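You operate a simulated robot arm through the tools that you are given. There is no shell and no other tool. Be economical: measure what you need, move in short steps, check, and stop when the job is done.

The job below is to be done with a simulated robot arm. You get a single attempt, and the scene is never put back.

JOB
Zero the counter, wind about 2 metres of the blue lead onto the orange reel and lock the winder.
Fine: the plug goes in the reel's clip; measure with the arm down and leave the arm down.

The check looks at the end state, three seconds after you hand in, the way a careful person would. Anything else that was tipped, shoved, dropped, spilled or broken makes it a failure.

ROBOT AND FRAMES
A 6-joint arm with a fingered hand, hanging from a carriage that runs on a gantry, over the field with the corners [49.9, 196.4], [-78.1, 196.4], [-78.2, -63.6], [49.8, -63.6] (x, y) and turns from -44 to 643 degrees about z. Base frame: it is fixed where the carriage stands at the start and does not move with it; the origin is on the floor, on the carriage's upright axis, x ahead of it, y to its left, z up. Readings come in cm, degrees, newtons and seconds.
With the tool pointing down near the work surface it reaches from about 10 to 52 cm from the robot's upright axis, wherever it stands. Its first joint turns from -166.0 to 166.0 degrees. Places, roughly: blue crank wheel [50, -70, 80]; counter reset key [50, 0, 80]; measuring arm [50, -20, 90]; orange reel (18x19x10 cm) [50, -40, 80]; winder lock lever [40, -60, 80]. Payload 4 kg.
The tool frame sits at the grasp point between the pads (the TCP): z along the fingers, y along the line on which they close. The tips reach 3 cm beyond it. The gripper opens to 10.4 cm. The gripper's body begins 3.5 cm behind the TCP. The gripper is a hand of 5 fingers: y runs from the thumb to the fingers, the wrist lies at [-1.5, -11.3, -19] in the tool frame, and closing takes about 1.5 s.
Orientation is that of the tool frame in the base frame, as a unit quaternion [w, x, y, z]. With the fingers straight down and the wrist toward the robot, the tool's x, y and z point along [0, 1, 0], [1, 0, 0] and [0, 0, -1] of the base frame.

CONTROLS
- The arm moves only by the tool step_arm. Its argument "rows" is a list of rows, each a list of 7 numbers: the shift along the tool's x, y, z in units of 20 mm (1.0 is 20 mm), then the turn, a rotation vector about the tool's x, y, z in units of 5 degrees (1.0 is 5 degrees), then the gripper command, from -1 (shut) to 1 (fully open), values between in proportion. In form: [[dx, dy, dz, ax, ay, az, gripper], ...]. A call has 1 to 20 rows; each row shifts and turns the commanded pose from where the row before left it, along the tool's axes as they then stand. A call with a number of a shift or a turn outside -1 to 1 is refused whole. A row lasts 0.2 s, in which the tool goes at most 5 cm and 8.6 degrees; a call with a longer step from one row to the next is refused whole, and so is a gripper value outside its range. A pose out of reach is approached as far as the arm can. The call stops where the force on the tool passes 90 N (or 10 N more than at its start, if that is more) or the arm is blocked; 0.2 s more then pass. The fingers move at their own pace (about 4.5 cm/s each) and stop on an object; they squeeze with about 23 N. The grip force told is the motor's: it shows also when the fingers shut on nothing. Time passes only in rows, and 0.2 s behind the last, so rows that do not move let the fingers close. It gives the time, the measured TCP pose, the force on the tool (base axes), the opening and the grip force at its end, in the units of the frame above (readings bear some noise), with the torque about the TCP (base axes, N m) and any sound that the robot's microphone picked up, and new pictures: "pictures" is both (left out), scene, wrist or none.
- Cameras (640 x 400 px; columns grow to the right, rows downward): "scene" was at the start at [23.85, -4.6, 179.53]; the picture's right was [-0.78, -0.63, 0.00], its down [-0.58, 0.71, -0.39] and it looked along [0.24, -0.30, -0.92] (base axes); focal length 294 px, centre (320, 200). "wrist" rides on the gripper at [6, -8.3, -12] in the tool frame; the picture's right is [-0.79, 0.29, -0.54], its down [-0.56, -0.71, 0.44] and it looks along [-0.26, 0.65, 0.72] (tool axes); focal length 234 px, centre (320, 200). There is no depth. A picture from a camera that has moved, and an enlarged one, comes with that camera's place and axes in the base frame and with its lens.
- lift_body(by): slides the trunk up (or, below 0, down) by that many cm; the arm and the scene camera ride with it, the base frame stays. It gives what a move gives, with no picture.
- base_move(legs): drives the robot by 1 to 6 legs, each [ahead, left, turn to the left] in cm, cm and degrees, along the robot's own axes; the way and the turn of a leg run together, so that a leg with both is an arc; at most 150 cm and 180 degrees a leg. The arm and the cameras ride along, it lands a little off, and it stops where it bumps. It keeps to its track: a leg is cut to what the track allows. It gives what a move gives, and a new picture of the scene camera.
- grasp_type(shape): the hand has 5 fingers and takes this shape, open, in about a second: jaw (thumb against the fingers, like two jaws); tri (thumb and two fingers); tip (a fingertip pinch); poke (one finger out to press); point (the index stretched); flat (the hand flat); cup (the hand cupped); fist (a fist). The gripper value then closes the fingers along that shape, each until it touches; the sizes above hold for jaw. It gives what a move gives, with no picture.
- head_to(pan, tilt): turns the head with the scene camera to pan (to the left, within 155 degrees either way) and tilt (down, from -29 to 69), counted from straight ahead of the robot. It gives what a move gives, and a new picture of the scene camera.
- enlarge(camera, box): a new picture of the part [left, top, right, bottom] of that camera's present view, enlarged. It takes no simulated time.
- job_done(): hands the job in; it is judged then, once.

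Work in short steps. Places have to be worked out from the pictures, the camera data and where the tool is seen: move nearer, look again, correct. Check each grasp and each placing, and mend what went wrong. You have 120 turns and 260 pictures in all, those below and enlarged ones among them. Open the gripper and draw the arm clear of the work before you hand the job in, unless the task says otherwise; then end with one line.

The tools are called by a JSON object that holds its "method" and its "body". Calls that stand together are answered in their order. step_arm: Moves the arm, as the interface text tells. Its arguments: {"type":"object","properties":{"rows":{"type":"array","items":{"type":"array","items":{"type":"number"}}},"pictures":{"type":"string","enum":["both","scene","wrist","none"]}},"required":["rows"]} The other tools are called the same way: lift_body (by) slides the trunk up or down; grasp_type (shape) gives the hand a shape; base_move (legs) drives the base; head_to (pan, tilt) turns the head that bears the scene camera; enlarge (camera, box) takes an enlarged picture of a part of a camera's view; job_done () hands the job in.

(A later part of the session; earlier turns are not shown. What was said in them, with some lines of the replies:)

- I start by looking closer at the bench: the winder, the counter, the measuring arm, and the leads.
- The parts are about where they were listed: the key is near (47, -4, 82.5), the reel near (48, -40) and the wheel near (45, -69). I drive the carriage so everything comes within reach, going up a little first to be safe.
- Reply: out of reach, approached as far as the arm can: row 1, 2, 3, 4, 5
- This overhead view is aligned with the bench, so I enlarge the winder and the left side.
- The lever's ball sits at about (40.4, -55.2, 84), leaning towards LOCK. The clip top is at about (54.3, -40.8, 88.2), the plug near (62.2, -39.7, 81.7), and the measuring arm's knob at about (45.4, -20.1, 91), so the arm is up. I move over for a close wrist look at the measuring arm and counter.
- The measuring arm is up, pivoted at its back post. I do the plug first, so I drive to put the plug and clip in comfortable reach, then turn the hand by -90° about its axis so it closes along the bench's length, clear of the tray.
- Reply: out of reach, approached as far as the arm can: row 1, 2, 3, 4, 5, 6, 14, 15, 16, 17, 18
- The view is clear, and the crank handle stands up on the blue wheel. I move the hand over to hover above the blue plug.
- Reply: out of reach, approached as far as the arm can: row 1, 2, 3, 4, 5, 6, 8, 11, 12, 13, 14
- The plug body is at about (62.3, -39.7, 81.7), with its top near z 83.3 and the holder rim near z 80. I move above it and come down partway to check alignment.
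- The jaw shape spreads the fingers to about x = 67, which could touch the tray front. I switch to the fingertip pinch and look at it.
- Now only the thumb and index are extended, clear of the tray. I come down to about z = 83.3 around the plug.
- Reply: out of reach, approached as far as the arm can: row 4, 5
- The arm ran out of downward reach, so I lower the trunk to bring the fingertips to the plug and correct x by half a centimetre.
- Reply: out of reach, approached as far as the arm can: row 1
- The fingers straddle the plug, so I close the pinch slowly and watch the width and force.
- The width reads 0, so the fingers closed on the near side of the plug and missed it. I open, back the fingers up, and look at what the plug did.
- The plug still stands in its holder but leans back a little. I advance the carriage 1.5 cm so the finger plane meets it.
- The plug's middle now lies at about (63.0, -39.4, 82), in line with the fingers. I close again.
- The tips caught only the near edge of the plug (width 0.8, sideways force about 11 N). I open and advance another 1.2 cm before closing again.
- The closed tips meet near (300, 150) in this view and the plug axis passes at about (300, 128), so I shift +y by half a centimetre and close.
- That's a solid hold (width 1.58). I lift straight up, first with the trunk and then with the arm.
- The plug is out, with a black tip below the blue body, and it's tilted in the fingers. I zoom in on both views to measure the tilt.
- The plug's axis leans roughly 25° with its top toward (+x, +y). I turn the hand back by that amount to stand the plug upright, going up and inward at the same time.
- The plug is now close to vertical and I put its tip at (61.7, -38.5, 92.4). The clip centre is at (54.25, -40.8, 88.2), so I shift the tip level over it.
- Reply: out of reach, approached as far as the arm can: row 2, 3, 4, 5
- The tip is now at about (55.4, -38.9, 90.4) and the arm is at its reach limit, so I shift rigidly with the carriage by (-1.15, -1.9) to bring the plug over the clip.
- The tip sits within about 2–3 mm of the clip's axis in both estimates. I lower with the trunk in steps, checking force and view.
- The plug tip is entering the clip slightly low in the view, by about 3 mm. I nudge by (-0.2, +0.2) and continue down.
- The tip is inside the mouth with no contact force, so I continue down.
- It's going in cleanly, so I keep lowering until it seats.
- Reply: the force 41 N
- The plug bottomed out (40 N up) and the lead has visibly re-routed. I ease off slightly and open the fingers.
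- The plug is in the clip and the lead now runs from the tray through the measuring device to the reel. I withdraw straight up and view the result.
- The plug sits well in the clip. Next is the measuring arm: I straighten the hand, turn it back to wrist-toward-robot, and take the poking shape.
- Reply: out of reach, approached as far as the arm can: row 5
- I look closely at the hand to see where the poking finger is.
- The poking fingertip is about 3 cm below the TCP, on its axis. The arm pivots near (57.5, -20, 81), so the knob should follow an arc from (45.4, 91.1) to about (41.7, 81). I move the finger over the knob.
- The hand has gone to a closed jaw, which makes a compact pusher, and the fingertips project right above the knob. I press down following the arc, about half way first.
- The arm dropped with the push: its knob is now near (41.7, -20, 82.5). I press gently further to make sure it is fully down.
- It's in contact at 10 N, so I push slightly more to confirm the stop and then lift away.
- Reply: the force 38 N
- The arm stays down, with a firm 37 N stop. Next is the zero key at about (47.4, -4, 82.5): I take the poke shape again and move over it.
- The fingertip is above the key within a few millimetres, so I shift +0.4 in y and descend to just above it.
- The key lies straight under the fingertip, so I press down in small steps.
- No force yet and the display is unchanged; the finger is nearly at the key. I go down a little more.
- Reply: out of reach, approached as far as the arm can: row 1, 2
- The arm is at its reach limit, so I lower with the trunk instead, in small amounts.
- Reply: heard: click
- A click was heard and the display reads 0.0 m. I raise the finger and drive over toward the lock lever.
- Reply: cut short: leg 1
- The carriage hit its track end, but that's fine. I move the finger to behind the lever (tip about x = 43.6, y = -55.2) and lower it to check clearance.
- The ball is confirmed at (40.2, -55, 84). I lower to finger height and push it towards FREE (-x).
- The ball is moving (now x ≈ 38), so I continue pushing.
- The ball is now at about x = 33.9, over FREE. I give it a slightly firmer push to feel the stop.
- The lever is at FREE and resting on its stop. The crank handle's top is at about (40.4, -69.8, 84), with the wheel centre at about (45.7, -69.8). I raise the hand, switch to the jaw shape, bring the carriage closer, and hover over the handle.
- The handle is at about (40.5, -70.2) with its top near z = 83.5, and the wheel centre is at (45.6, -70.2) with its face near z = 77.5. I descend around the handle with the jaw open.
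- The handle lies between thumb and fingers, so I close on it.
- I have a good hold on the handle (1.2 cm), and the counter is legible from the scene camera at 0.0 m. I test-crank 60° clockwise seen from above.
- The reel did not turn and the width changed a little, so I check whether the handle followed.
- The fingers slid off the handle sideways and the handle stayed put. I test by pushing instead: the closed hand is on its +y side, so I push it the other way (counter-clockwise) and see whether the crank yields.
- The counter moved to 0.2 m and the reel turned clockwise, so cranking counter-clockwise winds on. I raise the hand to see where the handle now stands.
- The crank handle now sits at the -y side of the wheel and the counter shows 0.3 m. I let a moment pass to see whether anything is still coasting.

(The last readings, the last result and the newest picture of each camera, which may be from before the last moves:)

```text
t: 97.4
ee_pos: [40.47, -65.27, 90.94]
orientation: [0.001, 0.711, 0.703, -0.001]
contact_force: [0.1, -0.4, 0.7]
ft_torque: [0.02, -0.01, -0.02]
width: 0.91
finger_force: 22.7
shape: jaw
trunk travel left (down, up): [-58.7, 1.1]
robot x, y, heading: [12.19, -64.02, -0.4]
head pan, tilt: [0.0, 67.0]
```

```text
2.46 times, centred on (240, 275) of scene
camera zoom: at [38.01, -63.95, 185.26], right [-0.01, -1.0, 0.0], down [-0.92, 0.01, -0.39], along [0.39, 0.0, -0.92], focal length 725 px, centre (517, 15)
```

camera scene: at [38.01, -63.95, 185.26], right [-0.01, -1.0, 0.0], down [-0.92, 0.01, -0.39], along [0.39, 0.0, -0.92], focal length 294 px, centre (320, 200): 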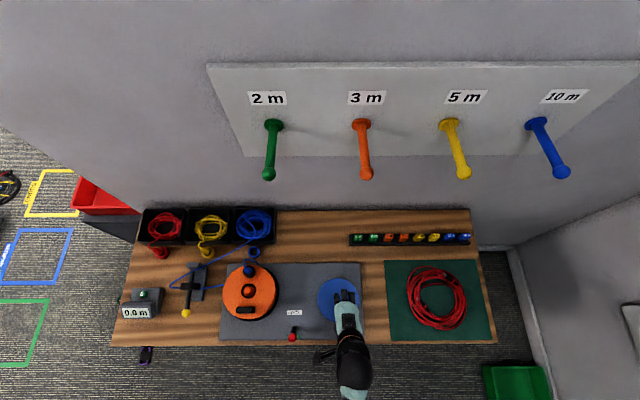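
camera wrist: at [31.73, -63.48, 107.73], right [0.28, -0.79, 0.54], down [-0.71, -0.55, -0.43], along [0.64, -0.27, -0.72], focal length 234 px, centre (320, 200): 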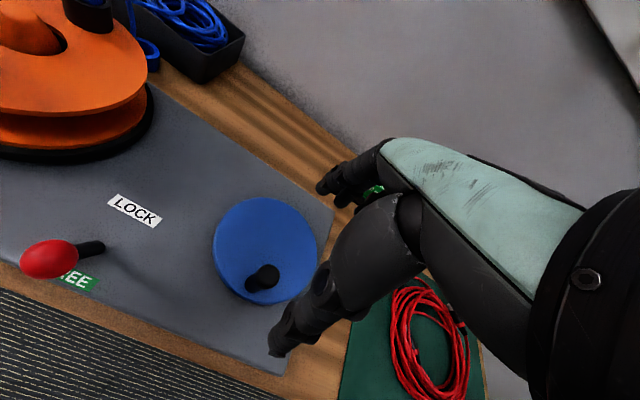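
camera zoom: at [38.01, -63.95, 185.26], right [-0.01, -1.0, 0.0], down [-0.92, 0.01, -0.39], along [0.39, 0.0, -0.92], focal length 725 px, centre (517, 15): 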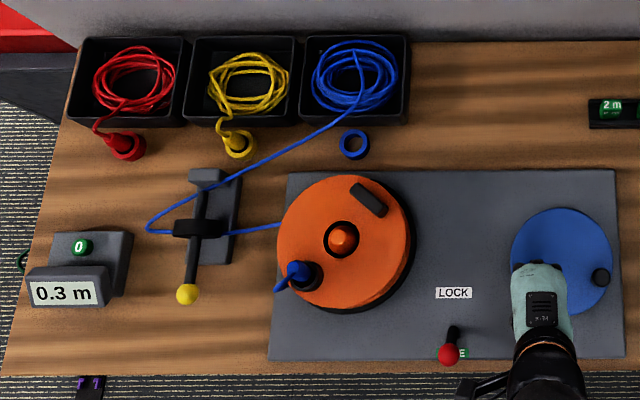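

All is at rest; the handle is at about (43.6, -74.7). I use the closed fingers as a paddle: go to its -x side and push +x, which continues the winding.

{"method": "step_arm", "body": {"rows": [[-0.96, -0.06, 0, 0, 0, 0, -1], [-0.96, -0.06, 0, 0, 0, 0, -1], [-0.96, -0.06, 0, 0, 0, 0, -1], [-0.96, -0.06, 0, 0, 0, 0, -1], [0, 0, 1, 0, 0, 0, -1], [0, 0, 1, 0, 0, 0, -1], [0, 0, 1, 0, 0, 0, -1], [0, 0, 1, 0, 0, 0, -1]], "pictures": "none"}}

{"method": "enlarge", "body": {"camera": "scene", "box": [110, 200, 370, 350]}}

{"method": "enlarge", "body": {"camera": "wrist", "box": [180, 150, 420, 350]}}

```text
t: 99.2
ee_pos: [40.13, -73.13, 82.85]
orientation: [0.001, 0.712, 0.702, -0.003]
contact_force: [-0.4, -0.4, -0.1]
ft_torque: [-0.02, 0.0, 0.01]
width: 0.89
finger_force: 22.9
shape: jaw
trunk travel left (down, up): [-58.7, 1.1]
robot x, y, heading: [11.65, -63.97, -0.7]
head pan, tilt: [0.0, 67.0]
```

```text
2.46 times, centred on (240, 275) of scene
camera zoom: at [38.03, -63.97, 185.23], right [-0.01, -1.0, 0.0], down [-0.92, 0.01, -0.39], along [0.39, 0.0, -0.92], focal length 725 px, centre (517, 15)
```

zoom: 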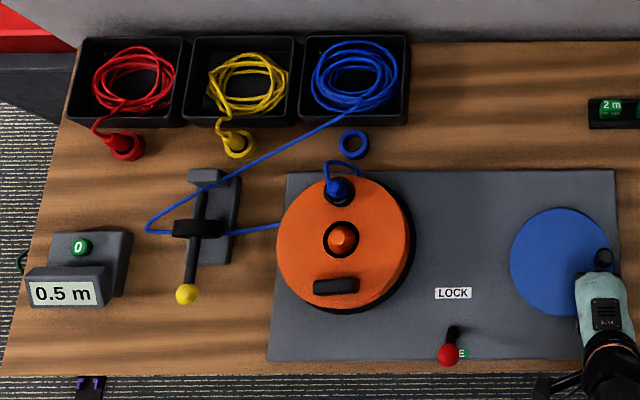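

```text
2.00 times, centred on (300, 250) of wrist
camera zoom: at [31.81, -66.88, 94.72], right [0.28, -0.79, 0.55], down [-0.71, -0.55, -0.43], along [0.64, -0.27, -0.72], focal length 468 px, centre (360, 100)
```

zoom: 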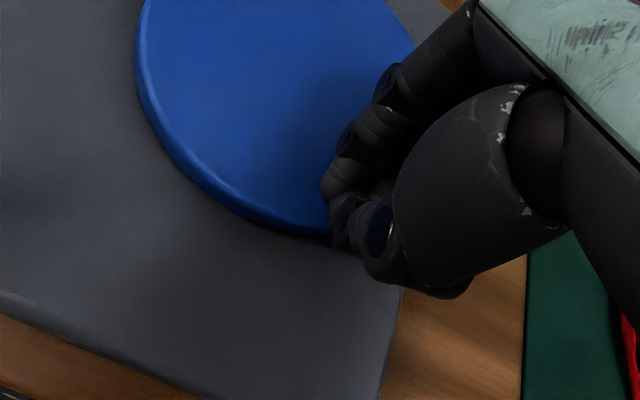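

The lowering hand already moved the handle on a bit, and the counter reads 0.5 m. I push +x steadily to carry the handle round the far side.

{"method": "step_arm", "body": {"rows": [[0, 0.4, 0, 0, 0, 0, -1], [0, 0.4, 0, 0, 0, 0, -1], [0, 0.4, 0, 0, 0, 0, -1], [0, 0.4, 0, 0, 0, 0, -1], [0, 0.4, 0, 0, 0, 0, -1], [0, 0.4, 0, 0, 0, 0, -1], [0, 0.4, 0, 0, 0, 0, -1], [0, 0.4, 0, 0, 0, 0, -1], [0, 0.4, 0, 0, 0, 0, -1]], "pictures": "none"}}

{"method": "enlarge", "body": {"camera": "scene", "box": [110, 200, 370, 350]}}

```text
t: 101.2
ee_pos: [47.13, -73.03, 82.9]
orientation: [0.001, 0.711, 0.703, -0.001]
contact_force: [-4.2, -1.3, 0.1]
ft_torque: [0.06, -0.06, 0.02]
width: 0.88
finger_force: 22.9
shape: jaw
trunk travel left (down, up): [-58.7, 1.1]
robot x, y, heading: [12.12, -63.54, -0.7]
head pan, tilt: [0.0, 67.0]
```

```text
2.46 times, centred on (240, 275) of scene
camera zoom: at [37.96, -63.94, 185.22], right [-0.01, -1.0, 0.0], down [-0.92, 0.01, -0.39], along [0.39, 0.0, -0.92], focal length 725 px, centre (517, 15)
```

zoom: 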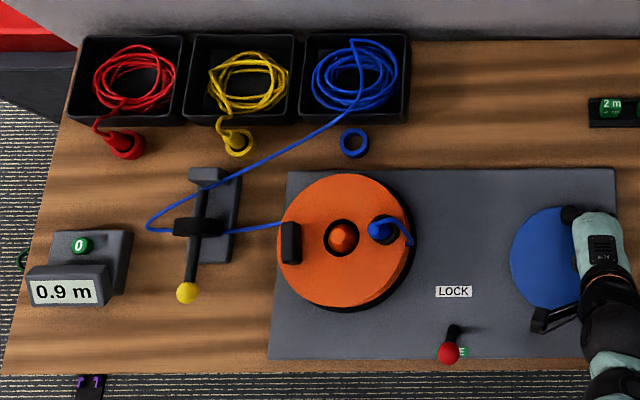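

0.9 m so far (about 0.05 m per 10° of crank); the handle is at the far side, near (51.2, -71). I step round to its -y side and push with the index edge along the circle.

{"method": "step_arm", "body": {"rows": [[-0.95, -0.1, 0, 0, 0, 0, -1], [0, 0.85, 0, 0, 0, 0, -1], [0, 0.8, 0, 0, 0, 0, -1], [0.75, 0, 0, 0, 0, 0, -1], [0.404, 0.206, 0, 0, 0, 0, -1], [0.434, 0.133, 0, 0, 0, 0, -1], [0.45, 0.056, 0, 0, 0, 0, -1], [0.453, -0.024, 0, 0, 0, 0, -1], [0.442, -0.102, 0, 0, 0, 0, -1], [0.417, -0.178, 0, 0, 0, 0, -1], [0.38, -0.247, 0, 0, 0, 0, -1], [0.332, -0.31, 0, 0, 0, 0, -1]], "pictures": "none"}}

{"method": "enlarge", "body": {"camera": "scene", "box": [110, 200, 370, 350]}}

{"method": "enlarge", "body": {"camera": "wrist", "box": [180, 100, 420, 300]}}

```text
t: 103.8
ee_pos: [49.41, -66.88, 82.85]
orientation: [0.001, 0.711, 0.703, -0.001]
contact_force: [-0.7, -0.7, -0.5]
ft_torque: [0.04, -0.02, -0.02]
width: 0.91
finger_force: 23.0
shape: jaw
trunk travel left (down, up): [-58.7, 1.1]
robot x, y, heading: [11.74, -63.38, -0.7]
head pan, tilt: [0.0, 67.0]
```

```text
2.46 times, centred on (240, 275) of scene
camera zoom: at [38.0, -63.95, 185.25], right [-0.01, -1.0, 0.0], down [-0.92, 0.01, -0.39], along [0.39, 0.0, -0.92], focal length 725 px, centre (517, 15)
```

zoom: 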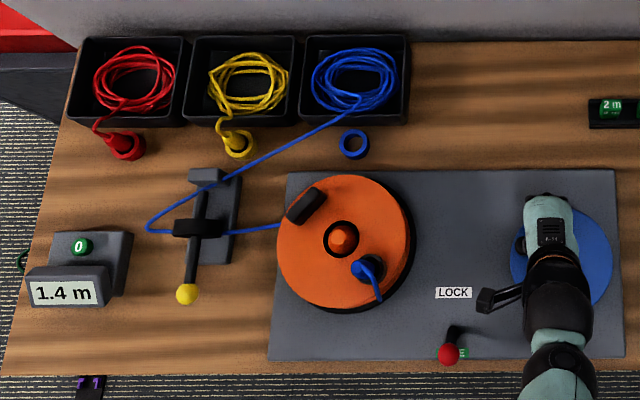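

```text
2.00 times, centred on (300, 200) of wrist
camera zoom: at [41.15, -60.64, 94.72], right [0.28, -0.79, 0.54], down [-0.71, -0.55, -0.43], along [0.64, -0.27, -0.72], focal length 468 px, centre (360, 200)
```

zoom: 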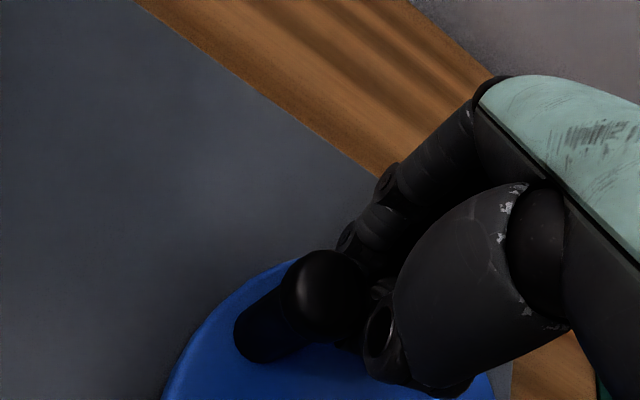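

1.4 m now, with the handle at about 72° on the circle. I continue along the circle for another 60°.

{"method": "step_arm", "body": {"rows": [[0.273, -0.362, 0, 0, 0, 0, -1], [0.206, -0.404, 0, 0, 0, 0, -1], [0.133, -0.434, 0, 0, 0, 0, -1], [0.056, -0.45, 0, 0, 0, 0, -1], [-0.024, -0.453, 0, 0, 0, 0, -1], [-0.102, -0.442, 0, 0, 0, 0, -1]], "pictures": "none"}}

{"method": "enlarge", "body": {"camera": "scene", "box": [110, 200, 370, 350]}}

{"method": "enlarge", "body": {"camera": "wrist", "box": [180, 100, 420, 300]}}

```text
t: 105.2
ee_pos: [44.93, -66.63, 83.13]
orientation: [0.005, 0.713, 0.701, -0.001]
contact_force: [13.0, -26.9, 7.2]
ft_torque: [0.42, 0.35, 0.53]
width: 0.79
finger_force: 23.4
shape: jaw
trunk travel left (down, up): [-58.7, 1.1]
robot x, y, heading: [12.17, -63.35, -0.7]
head pan, tilt: [0.0, 67.0]
```

```text
2.46 times, centred on (240, 275) of scene
camera zoom: at [38.12, -64.13, 185.33], right [-0.01, -1.0, 0.0], down [-0.92, 0.01, -0.39], along [0.39, -0.01, -0.92], focal length 725 px, centre (517, 15)
```

zoom: 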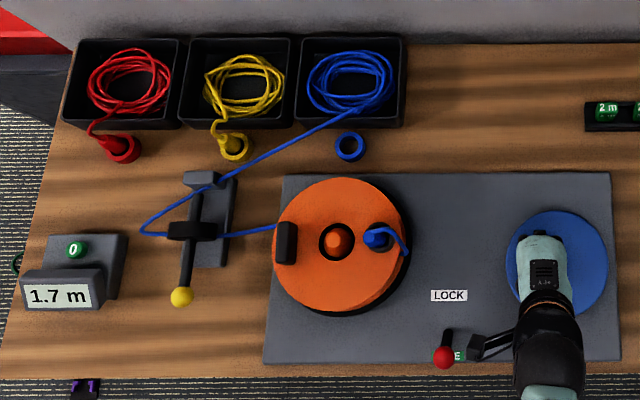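

```text
2.00 times, centred on (300, 200) of wrist
camera zoom: at [36.55, -60.16, 94.84], right [0.27, -0.79, 0.55], down [-0.71, -0.55, -0.43], along [0.65, -0.28, -0.71], focal length 468 px, centre (360, 200)
```

zoom: 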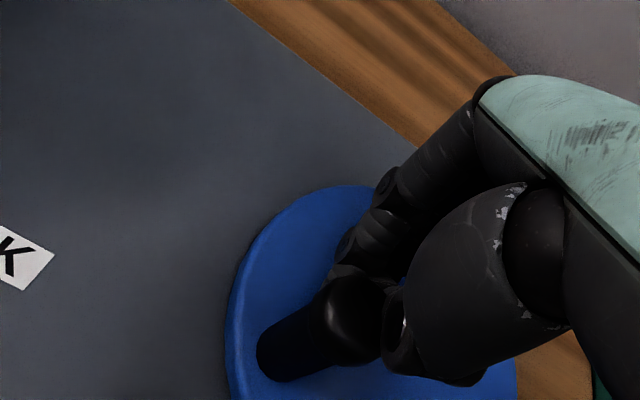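

1.7 m. The finger is pressing too far outward (27 N sideways), so I ease it back in -y and push a little further in -x.

{"method": "step_arm", "body": {"rows": [[-0.5, 0, 0, 0, 0, 0, -1], [-0.25, -0.1, 0, 0, 0, 0, -1], [-0.2, -0.25, 0, 0, 0, 0, -1], [-0.2, -0.25, 0, 0, 0, 0, -1]], "pictures": "none"}}

{"method": "enlarge", "body": {"camera": "scene", "box": [110, 200, 370, 350]}}

{"method": "enlarge", "body": {"camera": "wrist", "box": [180, 100, 420, 300]}}

```text
t: 106.2
ee_pos: [43.04, -67.97, 82.81]
orientation: [-0.002, 0.711, 0.703, -0.002]
contact_force: [0.0, 0.0, 0.6]
ft_torque: [0.02, 0.03, 0.01]
width: 0.84
finger_force: 23.3
shape: jaw
trunk travel left (down, up): [-58.7, 1.1]
robot x, y, heading: [12.04, -63.26, -0.6]
head pan, tilt: [0.0, 67.0]
```

```text
2.46 times, centred on (240, 275) of scene
camera zoom: at [38.0, -63.93, 185.25], right [-0.01, -1.0, 0.0], down [-0.92, 0.01, -0.39], along [0.39, 0.0, -0.92], focal length 725 px, centre (517, 15)
```

zoom: 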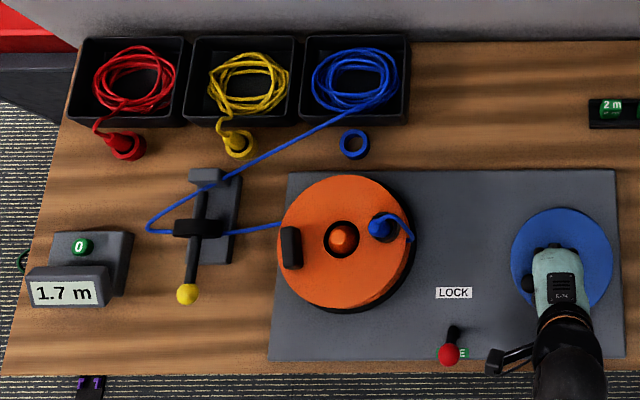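

```text
2.00 times, centred on (300, 200) of wrist
camera zoom: at [34.69, -61.67, 94.69], right [0.28, -0.79, 0.54], down [-0.71, -0.55, -0.43], along [0.64, -0.26, -0.72], focal length 468 px, centre (360, 200)
```

zoom: 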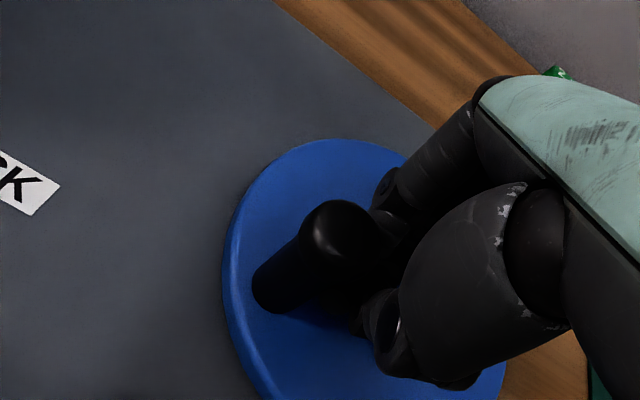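

The handle didn't move; it's now on the outer side of the finger, at about (42.9, -65.4). I lift over and set down with the hand on its +y/+x side, so the little-finger edge can push it the last stretch.

{"method": "step_arm", "body": {"rows": [[0, 0.1, -1, 0, 0, 0, -1], [0, 0, -1, 0, 0, 0, -1], [0, 0, -1, 0, 0, 0, -1], [0.94, 0.31, 0, 0, 0, 0, -1], [0.94, 0.31, 0, 0, 0, 0, -1], [0.94, 0.31, 0, 0, 0, 0, -1], [0.94, 0.31, 0, 0, 0, 0, -1], [0, 0, 1, 0, 0, 0, -1], [0, 0, 1, 0, 0, 0, -1], [0, 0, 1, 0, 0, 0, -1]], "pictures": "none"}}

{"method": "enlarge", "body": {"camera": "scene", "box": [110, 200, 370, 350]}}

```text
t: 108.4
ee_pos: [45.79, -60.46, 82.88]
orientation: [0.001, 0.711, 0.703, -0.002]
contact_force: [0.8, 0.4, 0.2]
ft_torque: [-0.01, -0.01, 0.0]
width: 0.85
finger_force: 22.7
shape: jaw
trunk travel left (down, up): [-58.7, 1.1]
robot x, y, heading: [12.29, -63.52, -0.4]
head pan, tilt: [0.0, 67.0]
```

```text
2.46 times, centred on (240, 275) of scene
camera zoom: at [38.01, -63.95, 185.26], right [-0.01, -1.0, 0.0], down [-0.92, 0.01, -0.39], along [0.39, 0.0, -0.92], focal length 725 px, centre (517, 15)
```

zoom: 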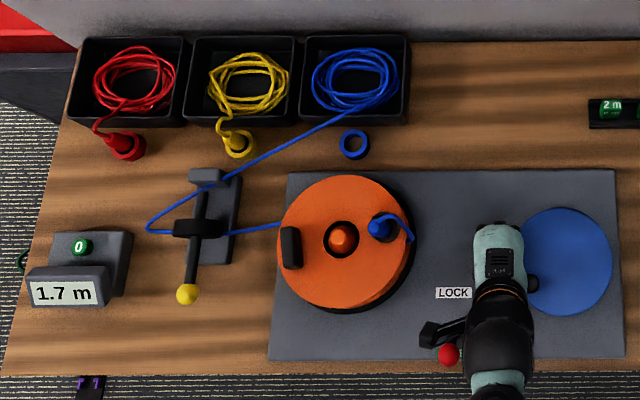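

The handle is just beyond the hand's -y edge. I push along the arc, first part of the way, and read the counter.

{"method": "step_arm", "body": {"rows": [[-0.075, -0.37, 0, 0, 0, 0, -1], [-0.125, -0.37, 0, 0, 0, 0, -1], [-0.175, -0.37, 0, 0, 0, 0, -1], [-0.225, -0.37, 0, 0, 0, 0, -1], [-0.275, -0.37, 0, 0, 0, 0, -1]], "pictures": "none"}}

{"method": "enlarge", "body": {"camera": "scene", "box": [110, 200, 370, 350]}}

```text
t: 109.6
ee_pos: [42.34, -62.16, 82.87]
orientation: [0.002, 0.711, 0.703, -0.001]
contact_force: [4.0, 0.1, 1.3]
ft_torque: [-0.01, -0.03, 0.14]
width: 0.84
finger_force: 23.2
shape: jaw
trunk travel left (down, up): [-58.7, 1.1]
robot x, y, heading: [12.15, -63.56, -0.4]
head pan, tilt: [0.0, 67.0]
```

```text
2.46 times, centred on (240, 275) of scene
camera zoom: at [38.05, -63.93, 185.28], right [-0.01, -1.0, 0.0], down [-0.92, 0.01, -0.39], along [0.39, 0.0, -0.92], focal length 725 px, centre (517, 15)
```

zoom: 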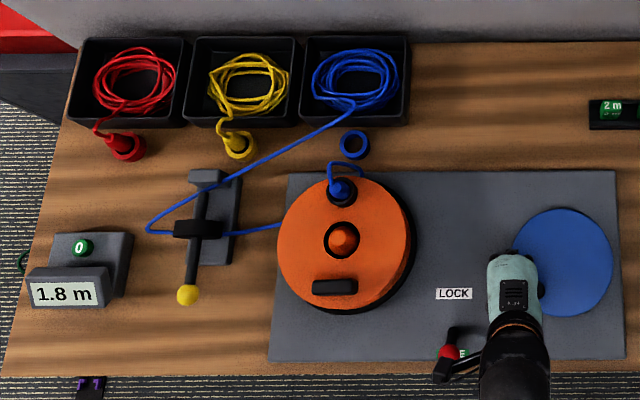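

1.8 m, with the reel's clip back at the top. I continue in small pushes.

{"method": "step_arm", "body": {"rows": [[-0.25, -0.22, 0, 0, 0, 0, -1], [-0.3, -0.2, 0, 0, 0, 0, -1]], "pictures": "none"}}

{"method": "enlarge", "body": {"camera": "scene", "box": [110, 200, 370, 350]}}

```text
t: 110.2
ee_pos: [41.32, -63.28, 82.91]
orientation: [0.001, 0.712, 0.703, -0.001]
contact_force: [0.9, 0.0, 0.2]
ft_torque: [0.02, -0.05, 0.08]
width: 0.85
finger_force: 23.1
shape: jaw
trunk travel left (down, up): [-58.7, 1.1]
robot x, y, heading: [12.25, -63.52, -0.7]
head pan, tilt: [0.0, 67.0]
```

```text
2.46 times, centred on (240, 275) of scene
camera zoom: at [38.02, -63.96, 185.26], right [-0.01, -1.0, 0.0], down [-0.92, 0.01, -0.39], along [0.39, 0.0, -0.92], focal length 725 px, centre (517, 15)
```

zoom: 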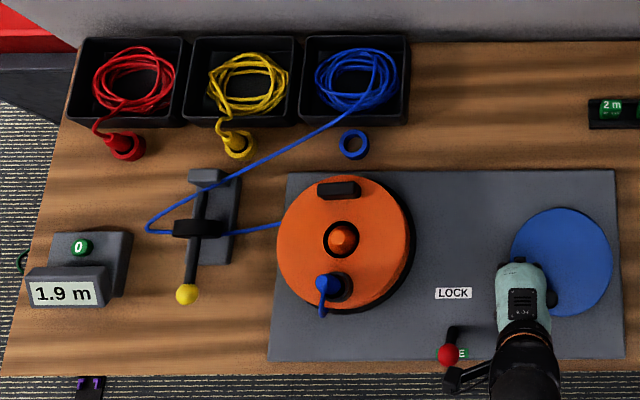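

1.9 m. One more push of the same size should give 2.0 m.

{"method": "step_arm", "body": {"rows": [[-0.3, -0.13, 0, 0, 0, 0, -1], [-0.3, -0.1, 0, 0, 0, 0, -1]], "pictures": "none"}}

{"method": "enlarge", "body": {"camera": "scene", "box": [110, 200, 370, 350]}}

```text
t: 110.8
ee_pos: [40.95, -64.54, 82.89]
orientation: [0.001, 0.711, 0.703, -0.001]
contact_force: [1.8, 0.0, -0.9]
ft_torque: [-0.03, -0.03, 0.06]
width: 0.85
finger_force: 23.2
shape: jaw
trunk travel left (down, up): [-58.7, 1.1]
robot x, y, heading: [12.19, -63.53, -0.6]
head pan, tilt: [0.0, 67.0]
```

```text
2.46 times, centred on (240, 275) of scene
camera zoom: at [38.03, -63.94, 185.26], right [-0.01, -1.0, 0.0], down [-0.92, 0.01, -0.39], along [0.39, 0.0, -0.92], focal length 725 px, centre (517, 15)
```

zoom: 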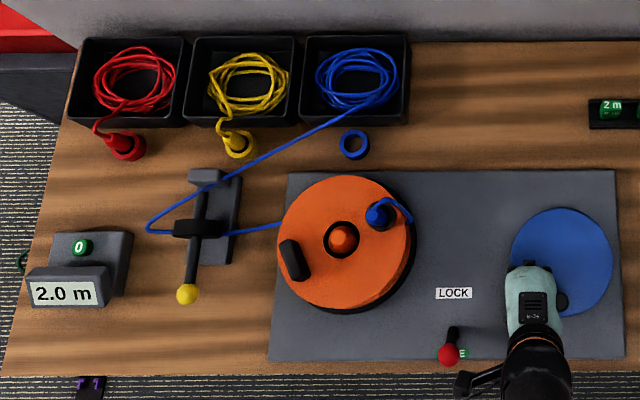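

The counter reads 2.0 m. I ease off the handle, lift straight up, back the carriage away, and take the poke shape for the lock lever.

{"method": "step_arm", "body": {"rows": [[0.3, 0, 0, 0, 0, 0, -1], [0.2, 0, -0.6, 0, 0, 0, -1], [0, 0, -1, 0, 0, 0, -1], [0, 0, -1, 0, 0, 0, -1], [0, 0, -1, 0, 0, 0, -1], [0, 0, -1, 0, 0, 0, -1], [0, 0, -1, 0, 0, 0, -1]], "pictures": "none"}}

{"method": "base_move", "body": {"legs": [[-10, 0, 0]]}}

{"method": "grasp_type", "body": {"shape": "poke"}}

{"method": "enlarge", "body": {"camera": "scene", "box": [110, 200, 370, 350]}}

{"method": "enlarge", "body": {"camera": "wrist", "box": [0, 0, 640, 400]}}

```text
t: 112.4
ee_pos: [40.81, -63.49, 94.09]
orientation: [0.001, 0.712, 0.702, 0.0]
contact_force: [-0.3, 0.0, -0.5]
ft_torque: [0.01, -0.02, -0.01]
width: 0.86
finger_force: 23.0
shape: jaw
trunk travel left (down, up): [-58.7, 1.1]
robot x, y, heading: [12.14, -63.68, -0.4]
head pan, tilt: [0.0, 67.0]
```

```text
t: 113.5
ee_pos: [31.02, -63.29, 94.04]
orientation: [0.001, 0.711, 0.703, -0.001]
contact_force: [-0.1, 0.7, 0.9]
ft_torque: [0.0, -0.04, -0.04]
width: 0.87
finger_force: 22.8
shape: jaw
trunk travel left (down, up): [-58.7, 1.1]
robot x, y, heading: [2.19, -63.6, -0.2]
head pan, tilt: [0.0, 67.0]
camera scene: at [28.17, -63.85, 185.26], right [-0.01, -1.0, 0.0], down [-0.92, 0.01, -0.39], along [0.39, 0.0, -0.92], focal length 294 px, centre (320, 200)
```

scene: 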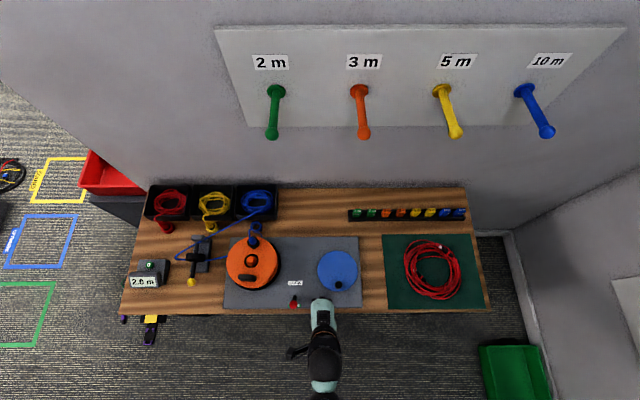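

```text
t: 114.5
ee_pos: [31.04, -63.39, 93.96]
orientation: [0.001, 0.711, 0.703, -0.001]
contact_force: [0.0, -0.4, 0.5]
ft_torque: [0.02, 0.03, 0.0]
width: 0.01
finger_force: 0.0
shape: poke
trunk travel left (down, up): [-58.7, 1.1]
robot x, y, heading: [2.18, -63.64, -0.4]
head pan, tilt: [0.0, 67.0]
```

```text
2.46 times, centred on (240, 275) of scene
camera zoom: at [28.17, -63.85, 185.26], right [-0.01, -1.0, 0.0], down [-0.92, 0.01, -0.39], along [0.39, 0.0, -0.92], focal length 725 px, centre (517, 15)
```

zoom: 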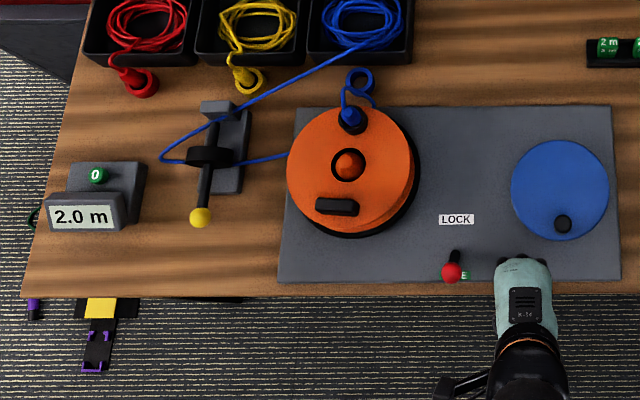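

```text
1.00 times, centred on (320, 200) of wrist (not enlarged: the box is as wide or as high as the picture)
camera zoom: at [22.76, -57.12, 105.92], right [0.28, -0.79, 0.55], down [-0.71, -0.55, -0.43], along [0.64, -0.27, -0.72], focal length 234 px, centre (320, 200)
```

zoom: 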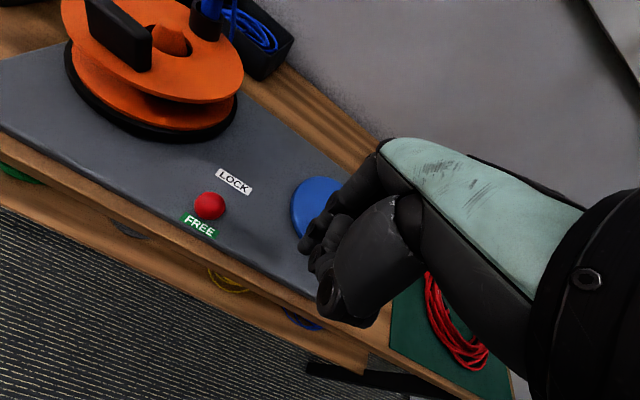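

Still 2.0 m. The ball at FREE is at about (34.1, -55, 84). I position the finger on its -x side and lower it.

{"method": "step_arm", "body": {"rows": [[0.82, -0.08, 0, 0, 0, 0, 1], [0.82, -0.08, 0, 0, 0, 0, 1], [0.82, -0.08, 0, 0, 0, 0, 1], [0.82, -0.08, 0, 0, 0, 0, 1], [0.82, -0.08, 0, 0, 0, 0, 1], [0, 0, 1, 0, 0, 0, 1], [0, 0, 1, 0, 0, 0, 1], [0, 0, 1, 0, 0, 0, 1], [0, 0, 0.9, 0, 0, 0, 1]], "pictures": "wrist"}}

```text
t: 116.5
ee_pos: [30.32, -55.34, 86.04]
orientation: [0.001, 0.711, 0.703, -0.001]
contact_force: [1.3, -0.2, -0.7]
ft_torque: [-0.03, 0.01, 0.02]
width: 0.0
finger_force: 0.0
shape: poke
trunk travel left (down, up): [-58.7, 1.1]
robot x, y, heading: [1.92, -63.58, -0.6]
head pan, tilt: [0.0, 67.0]
camera wrist: at [21.96, -48.96, 98.04], right [0.28, -0.79, 0.54], down [-0.71, -0.55, -0.43], along [0.64, -0.27, -0.72], focal length 234 px, centre (320, 200)
```

wrist: 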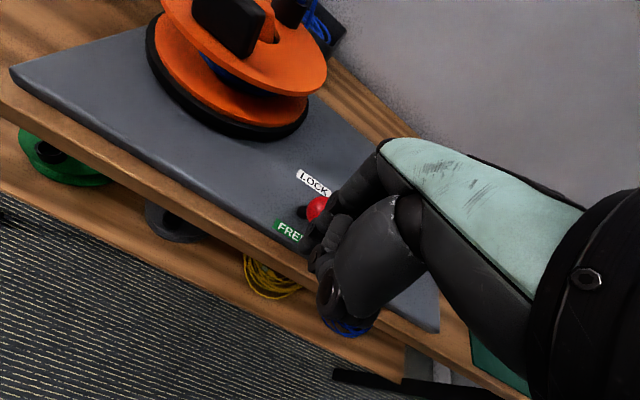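

The finger is on the near side of the ball. I push +x towards LOCK.

{"method": "step_arm", "body": {"rows": [[0, 0.5, 0, 0, 0, 0, 1], [0, 0.5, 0, 0, 0, 0, 1], [0, 0.5, 0, 0, 0, 0, 1], [0, 0.5, 0, 0, 0, 0, 1], [0, 0.5, 0, 0, 0, 0, 1], [0, 0.5, 0, 0, 0, 0, 1], [0, 0.5, 0, 0, 0, 0, 1], [0, 0.3, 0, 0, 0, 0, 1]], "pictures": "wrist"}}

{"method": "enlarge", "body": {"camera": "wrist", "box": [220, 150, 380, 290]}}

```text
t: 118.2
ee_pos: [38.05, -55.26, 86.14]
orientation: [0.002, 0.711, 0.703, -0.001]
contact_force: [0.0, 0.8, 2.0]
ft_torque: [0.01, -0.03, 0.01]
width: 0.0
finger_force: 0.2
shape: poke
trunk travel left (down, up): [-58.7, 1.1]
robot x, y, heading: [2.4, -63.51, -0.7]
head pan, tilt: [0.0, 67.0]
camera wrist: at [29.68, -49.03, 98.12], right [0.28, -0.79, 0.55], down [-0.71, -0.55, -0.44], along [0.64, -0.27, -0.72], focal length 234 px, centre (320, 200)
```

wrist: 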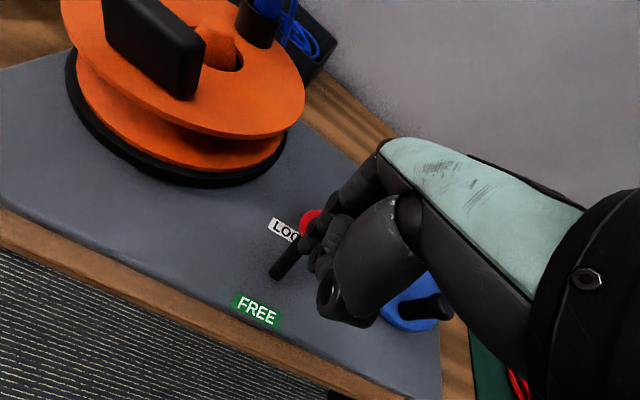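

```text
2.86 times, centred on (300, 220) of wrist
camera zoom: at [29.68, -49.03, 98.12], right [0.28, -0.79, 0.55], down [-0.71, -0.55, -0.44], along [0.64, -0.27, -0.72], focal length 669 px, centre (377, 143)
```

zoom: 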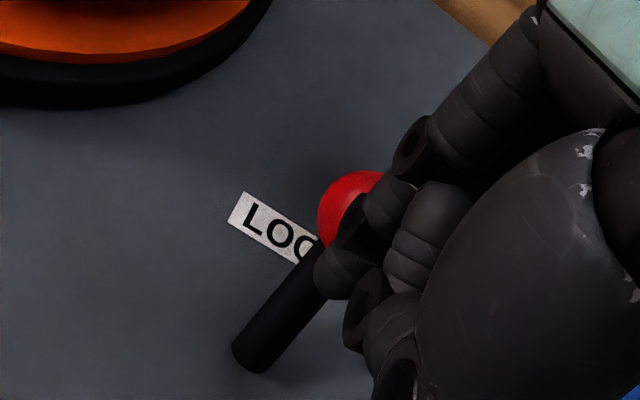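

Lever is tilted over to LOCK. I give a small extra push to feel the stop.

{"method": "step_arm", "body": {"rows": [[0, 0.2, 0, 0, 0, 0, 1], [0, 0.2, 0, 0, 0, 0, 1]], "pictures": "none"}}

{"method": "step_arm", "body": {"rows": [[0, -0.6, 0, 0, 0, 0, 1], [0, -0.6, 0, 0, 0, 0, 1], [0, 0, -1, 0, 0, 0, 1], [0, 0, -1, 0, 0, 0, 1], [0, 0, -1, 0, 0, 0, 1], [0, 0, -1, 0, 0, 0, 1], [0, 0, -1, 0, 0, 0, 1]], "pictures": "none"}}

{"method": "base_move", "body": {"legs": [[-12, 0, 0]]}}

{"method": "enlarge", "body": {"camera": "scene", "box": [110, 170, 370, 320]}}

{"method": "enlarge", "body": {"camera": "wrist", "box": [0, 0, 640, 400]}}

```text
t: 118.8
ee_pos: [38.47, -55.27, 86.09]
orientation: [0.0, 0.711, 0.703, -0.003]
contact_force: [-10.0, -2.6, 7.6]
ft_torque: [-0.06, 0.13, 0.0]
width: 0.01
finger_force: 0.1
shape: poke
trunk travel left (down, up): [-58.7, 1.1]
robot x, y, heading: [2.02, -63.36, -0.8]
head pan, tilt: [0.0, 67.0]
```

```text
t: 120.5
ee_pos: [36.31, -55.14, 96.29]
orientation: [0.001, 0.711, 0.703, -0.001]
contact_force: [-0.2, -0.4, -0.3]
ft_torque: [-0.01, -0.01, 0.01]
width: 0.0
finger_force: 0.0
shape: poke
trunk travel left (down, up): [-58.7, 1.1]
robot x, y, heading: [2.36, -63.64, -0.5]
head pan, tilt: [0.0, 67.0]
```

```text
t: 121.7
ee_pos: [24.31, -55.03, 96.24]
orientation: [0.001, 0.711, 0.703, -0.002]
contact_force: [-1.1, 0.3, -0.6]
ft_torque: [-0.02, -0.02, 0.05]
width: 0.01
finger_force: 0.1
shape: poke
trunk travel left (down, up): [-58.7, 1.1]
robot x, y, heading: [-9.8, -63.47, -0.6]
head pan, tilt: [0.0, 67.0]
camera scene: at [16.08, -63.75, 185.26], right [-0.01, -1.0, 0.0], down [-0.92, 0.01, -0.39], along [0.39, 0.0, -0.92], focal length 294 px, centre (320, 200)
```

scene: 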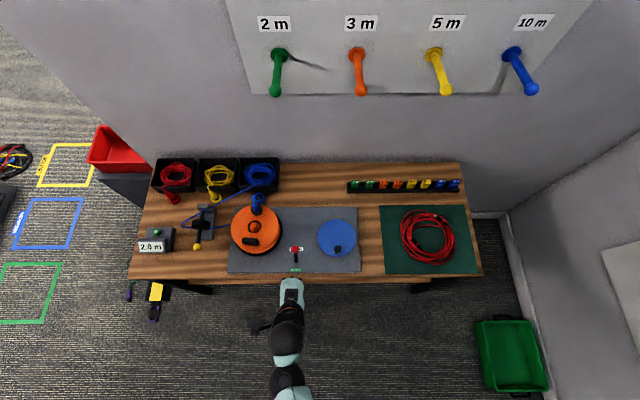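

```text
2.46 times, centred on (240, 245) of scene
camera zoom: at [16.08, -63.75, 185.26], right [-0.01, -1.0, 0.0], down [-0.92, 0.01, -0.39], along [0.39, 0.0, -0.92], focal length 725 px, centre (517, 89)
```

zoom: 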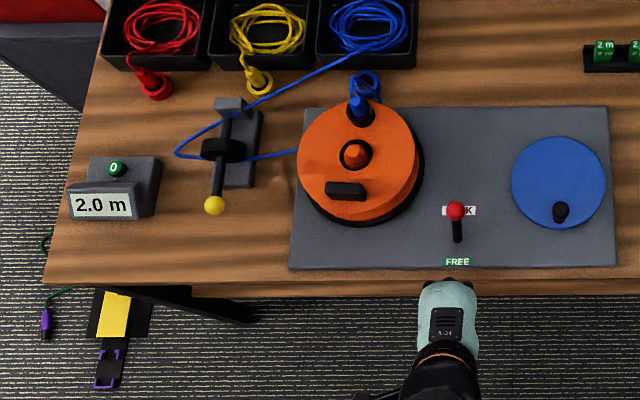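

```text
1.00 times, centred on (320, 200) of wrist (not enlarged: the box is as wide or as high as the picture)
camera zoom: at [15.95, -48.85, 108.15], right [0.28, -0.79, 0.55], down [-0.71, -0.55, -0.43], along [0.64, -0.27, -0.72], focal length 234 px, centre (320, 200)
```

zoom: 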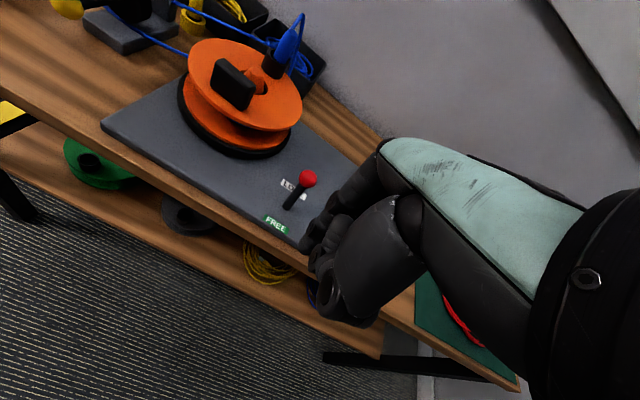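

The lever is on LOCK, the counter shows 2.0 m, the measuring arm is down and the plug is in the clip. I open the hand and take one last close look.

{"method": "grasp_type", "body": {"shape": "jaw"}}

{"method": "enlarge", "body": {"camera": "scene", "box": [180, 180, 300, 270]}}

{"method": "enlarge", "body": {"camera": "wrist", "box": [170, 0, 340, 130]}}

```text
t: 122.6
ee_pos: [24.26, -55.06, 96.17]
orientation: [0.001, 0.711, 0.703, -0.002]
contact_force: [-0.3, -0.1, -0.7]
ft_torque: [-0.04, 0.02, -0.01]
width: 10.38
finger_force: 0.0
shape: jaw
trunk travel left (down, up): [-58.7, 1.1]
robot x, y, heading: [-9.82, -63.07, -0.5]
head pan, tilt: [0.0, 67.0]
```

```text
4.44 times, centred on (240, 225) of scene
camera zoom: at [16.07, -63.75, 185.26], right [-0.01, -1.0, 0.0], down [-0.92, 0.01, -0.39], along [0.39, 0.0, -0.92], focal length 1308 px, centre (676, 89)
```

zoom: 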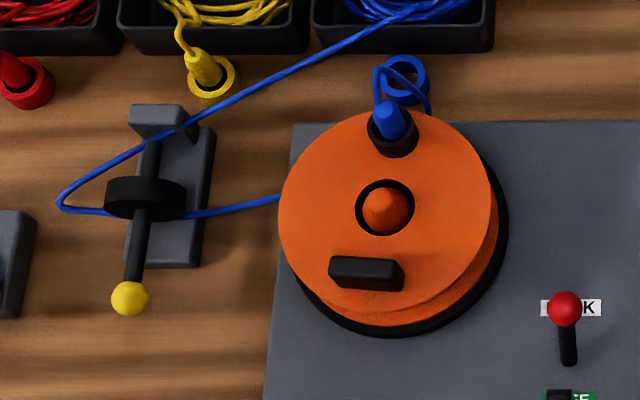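

```text
3.08 times, centred on (255, 65) of wrist
camera zoom: at [15.94, -48.85, 108.15], right [0.28, -0.79, 0.55], down [-0.71, -0.55, -0.43], along [0.64, -0.27, -0.72], focal length 720 px, centre (520, 615)
```

zoom: 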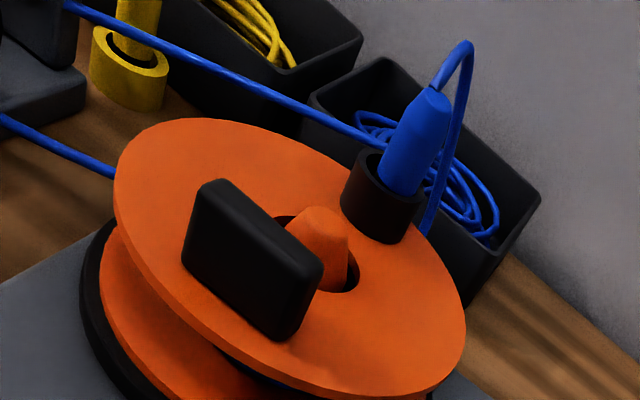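

Everything is in its end state, with the hand open and clear, so I hand the job in.

{"method": "job_done", "body": {}}

```text
The job is handed in.
```

The job is handed in: the counter was zeroed, it now reads 2.0 m of blue lead on the orange reel, the plug is in the clip, the measuring arm is down and the winder is locked.
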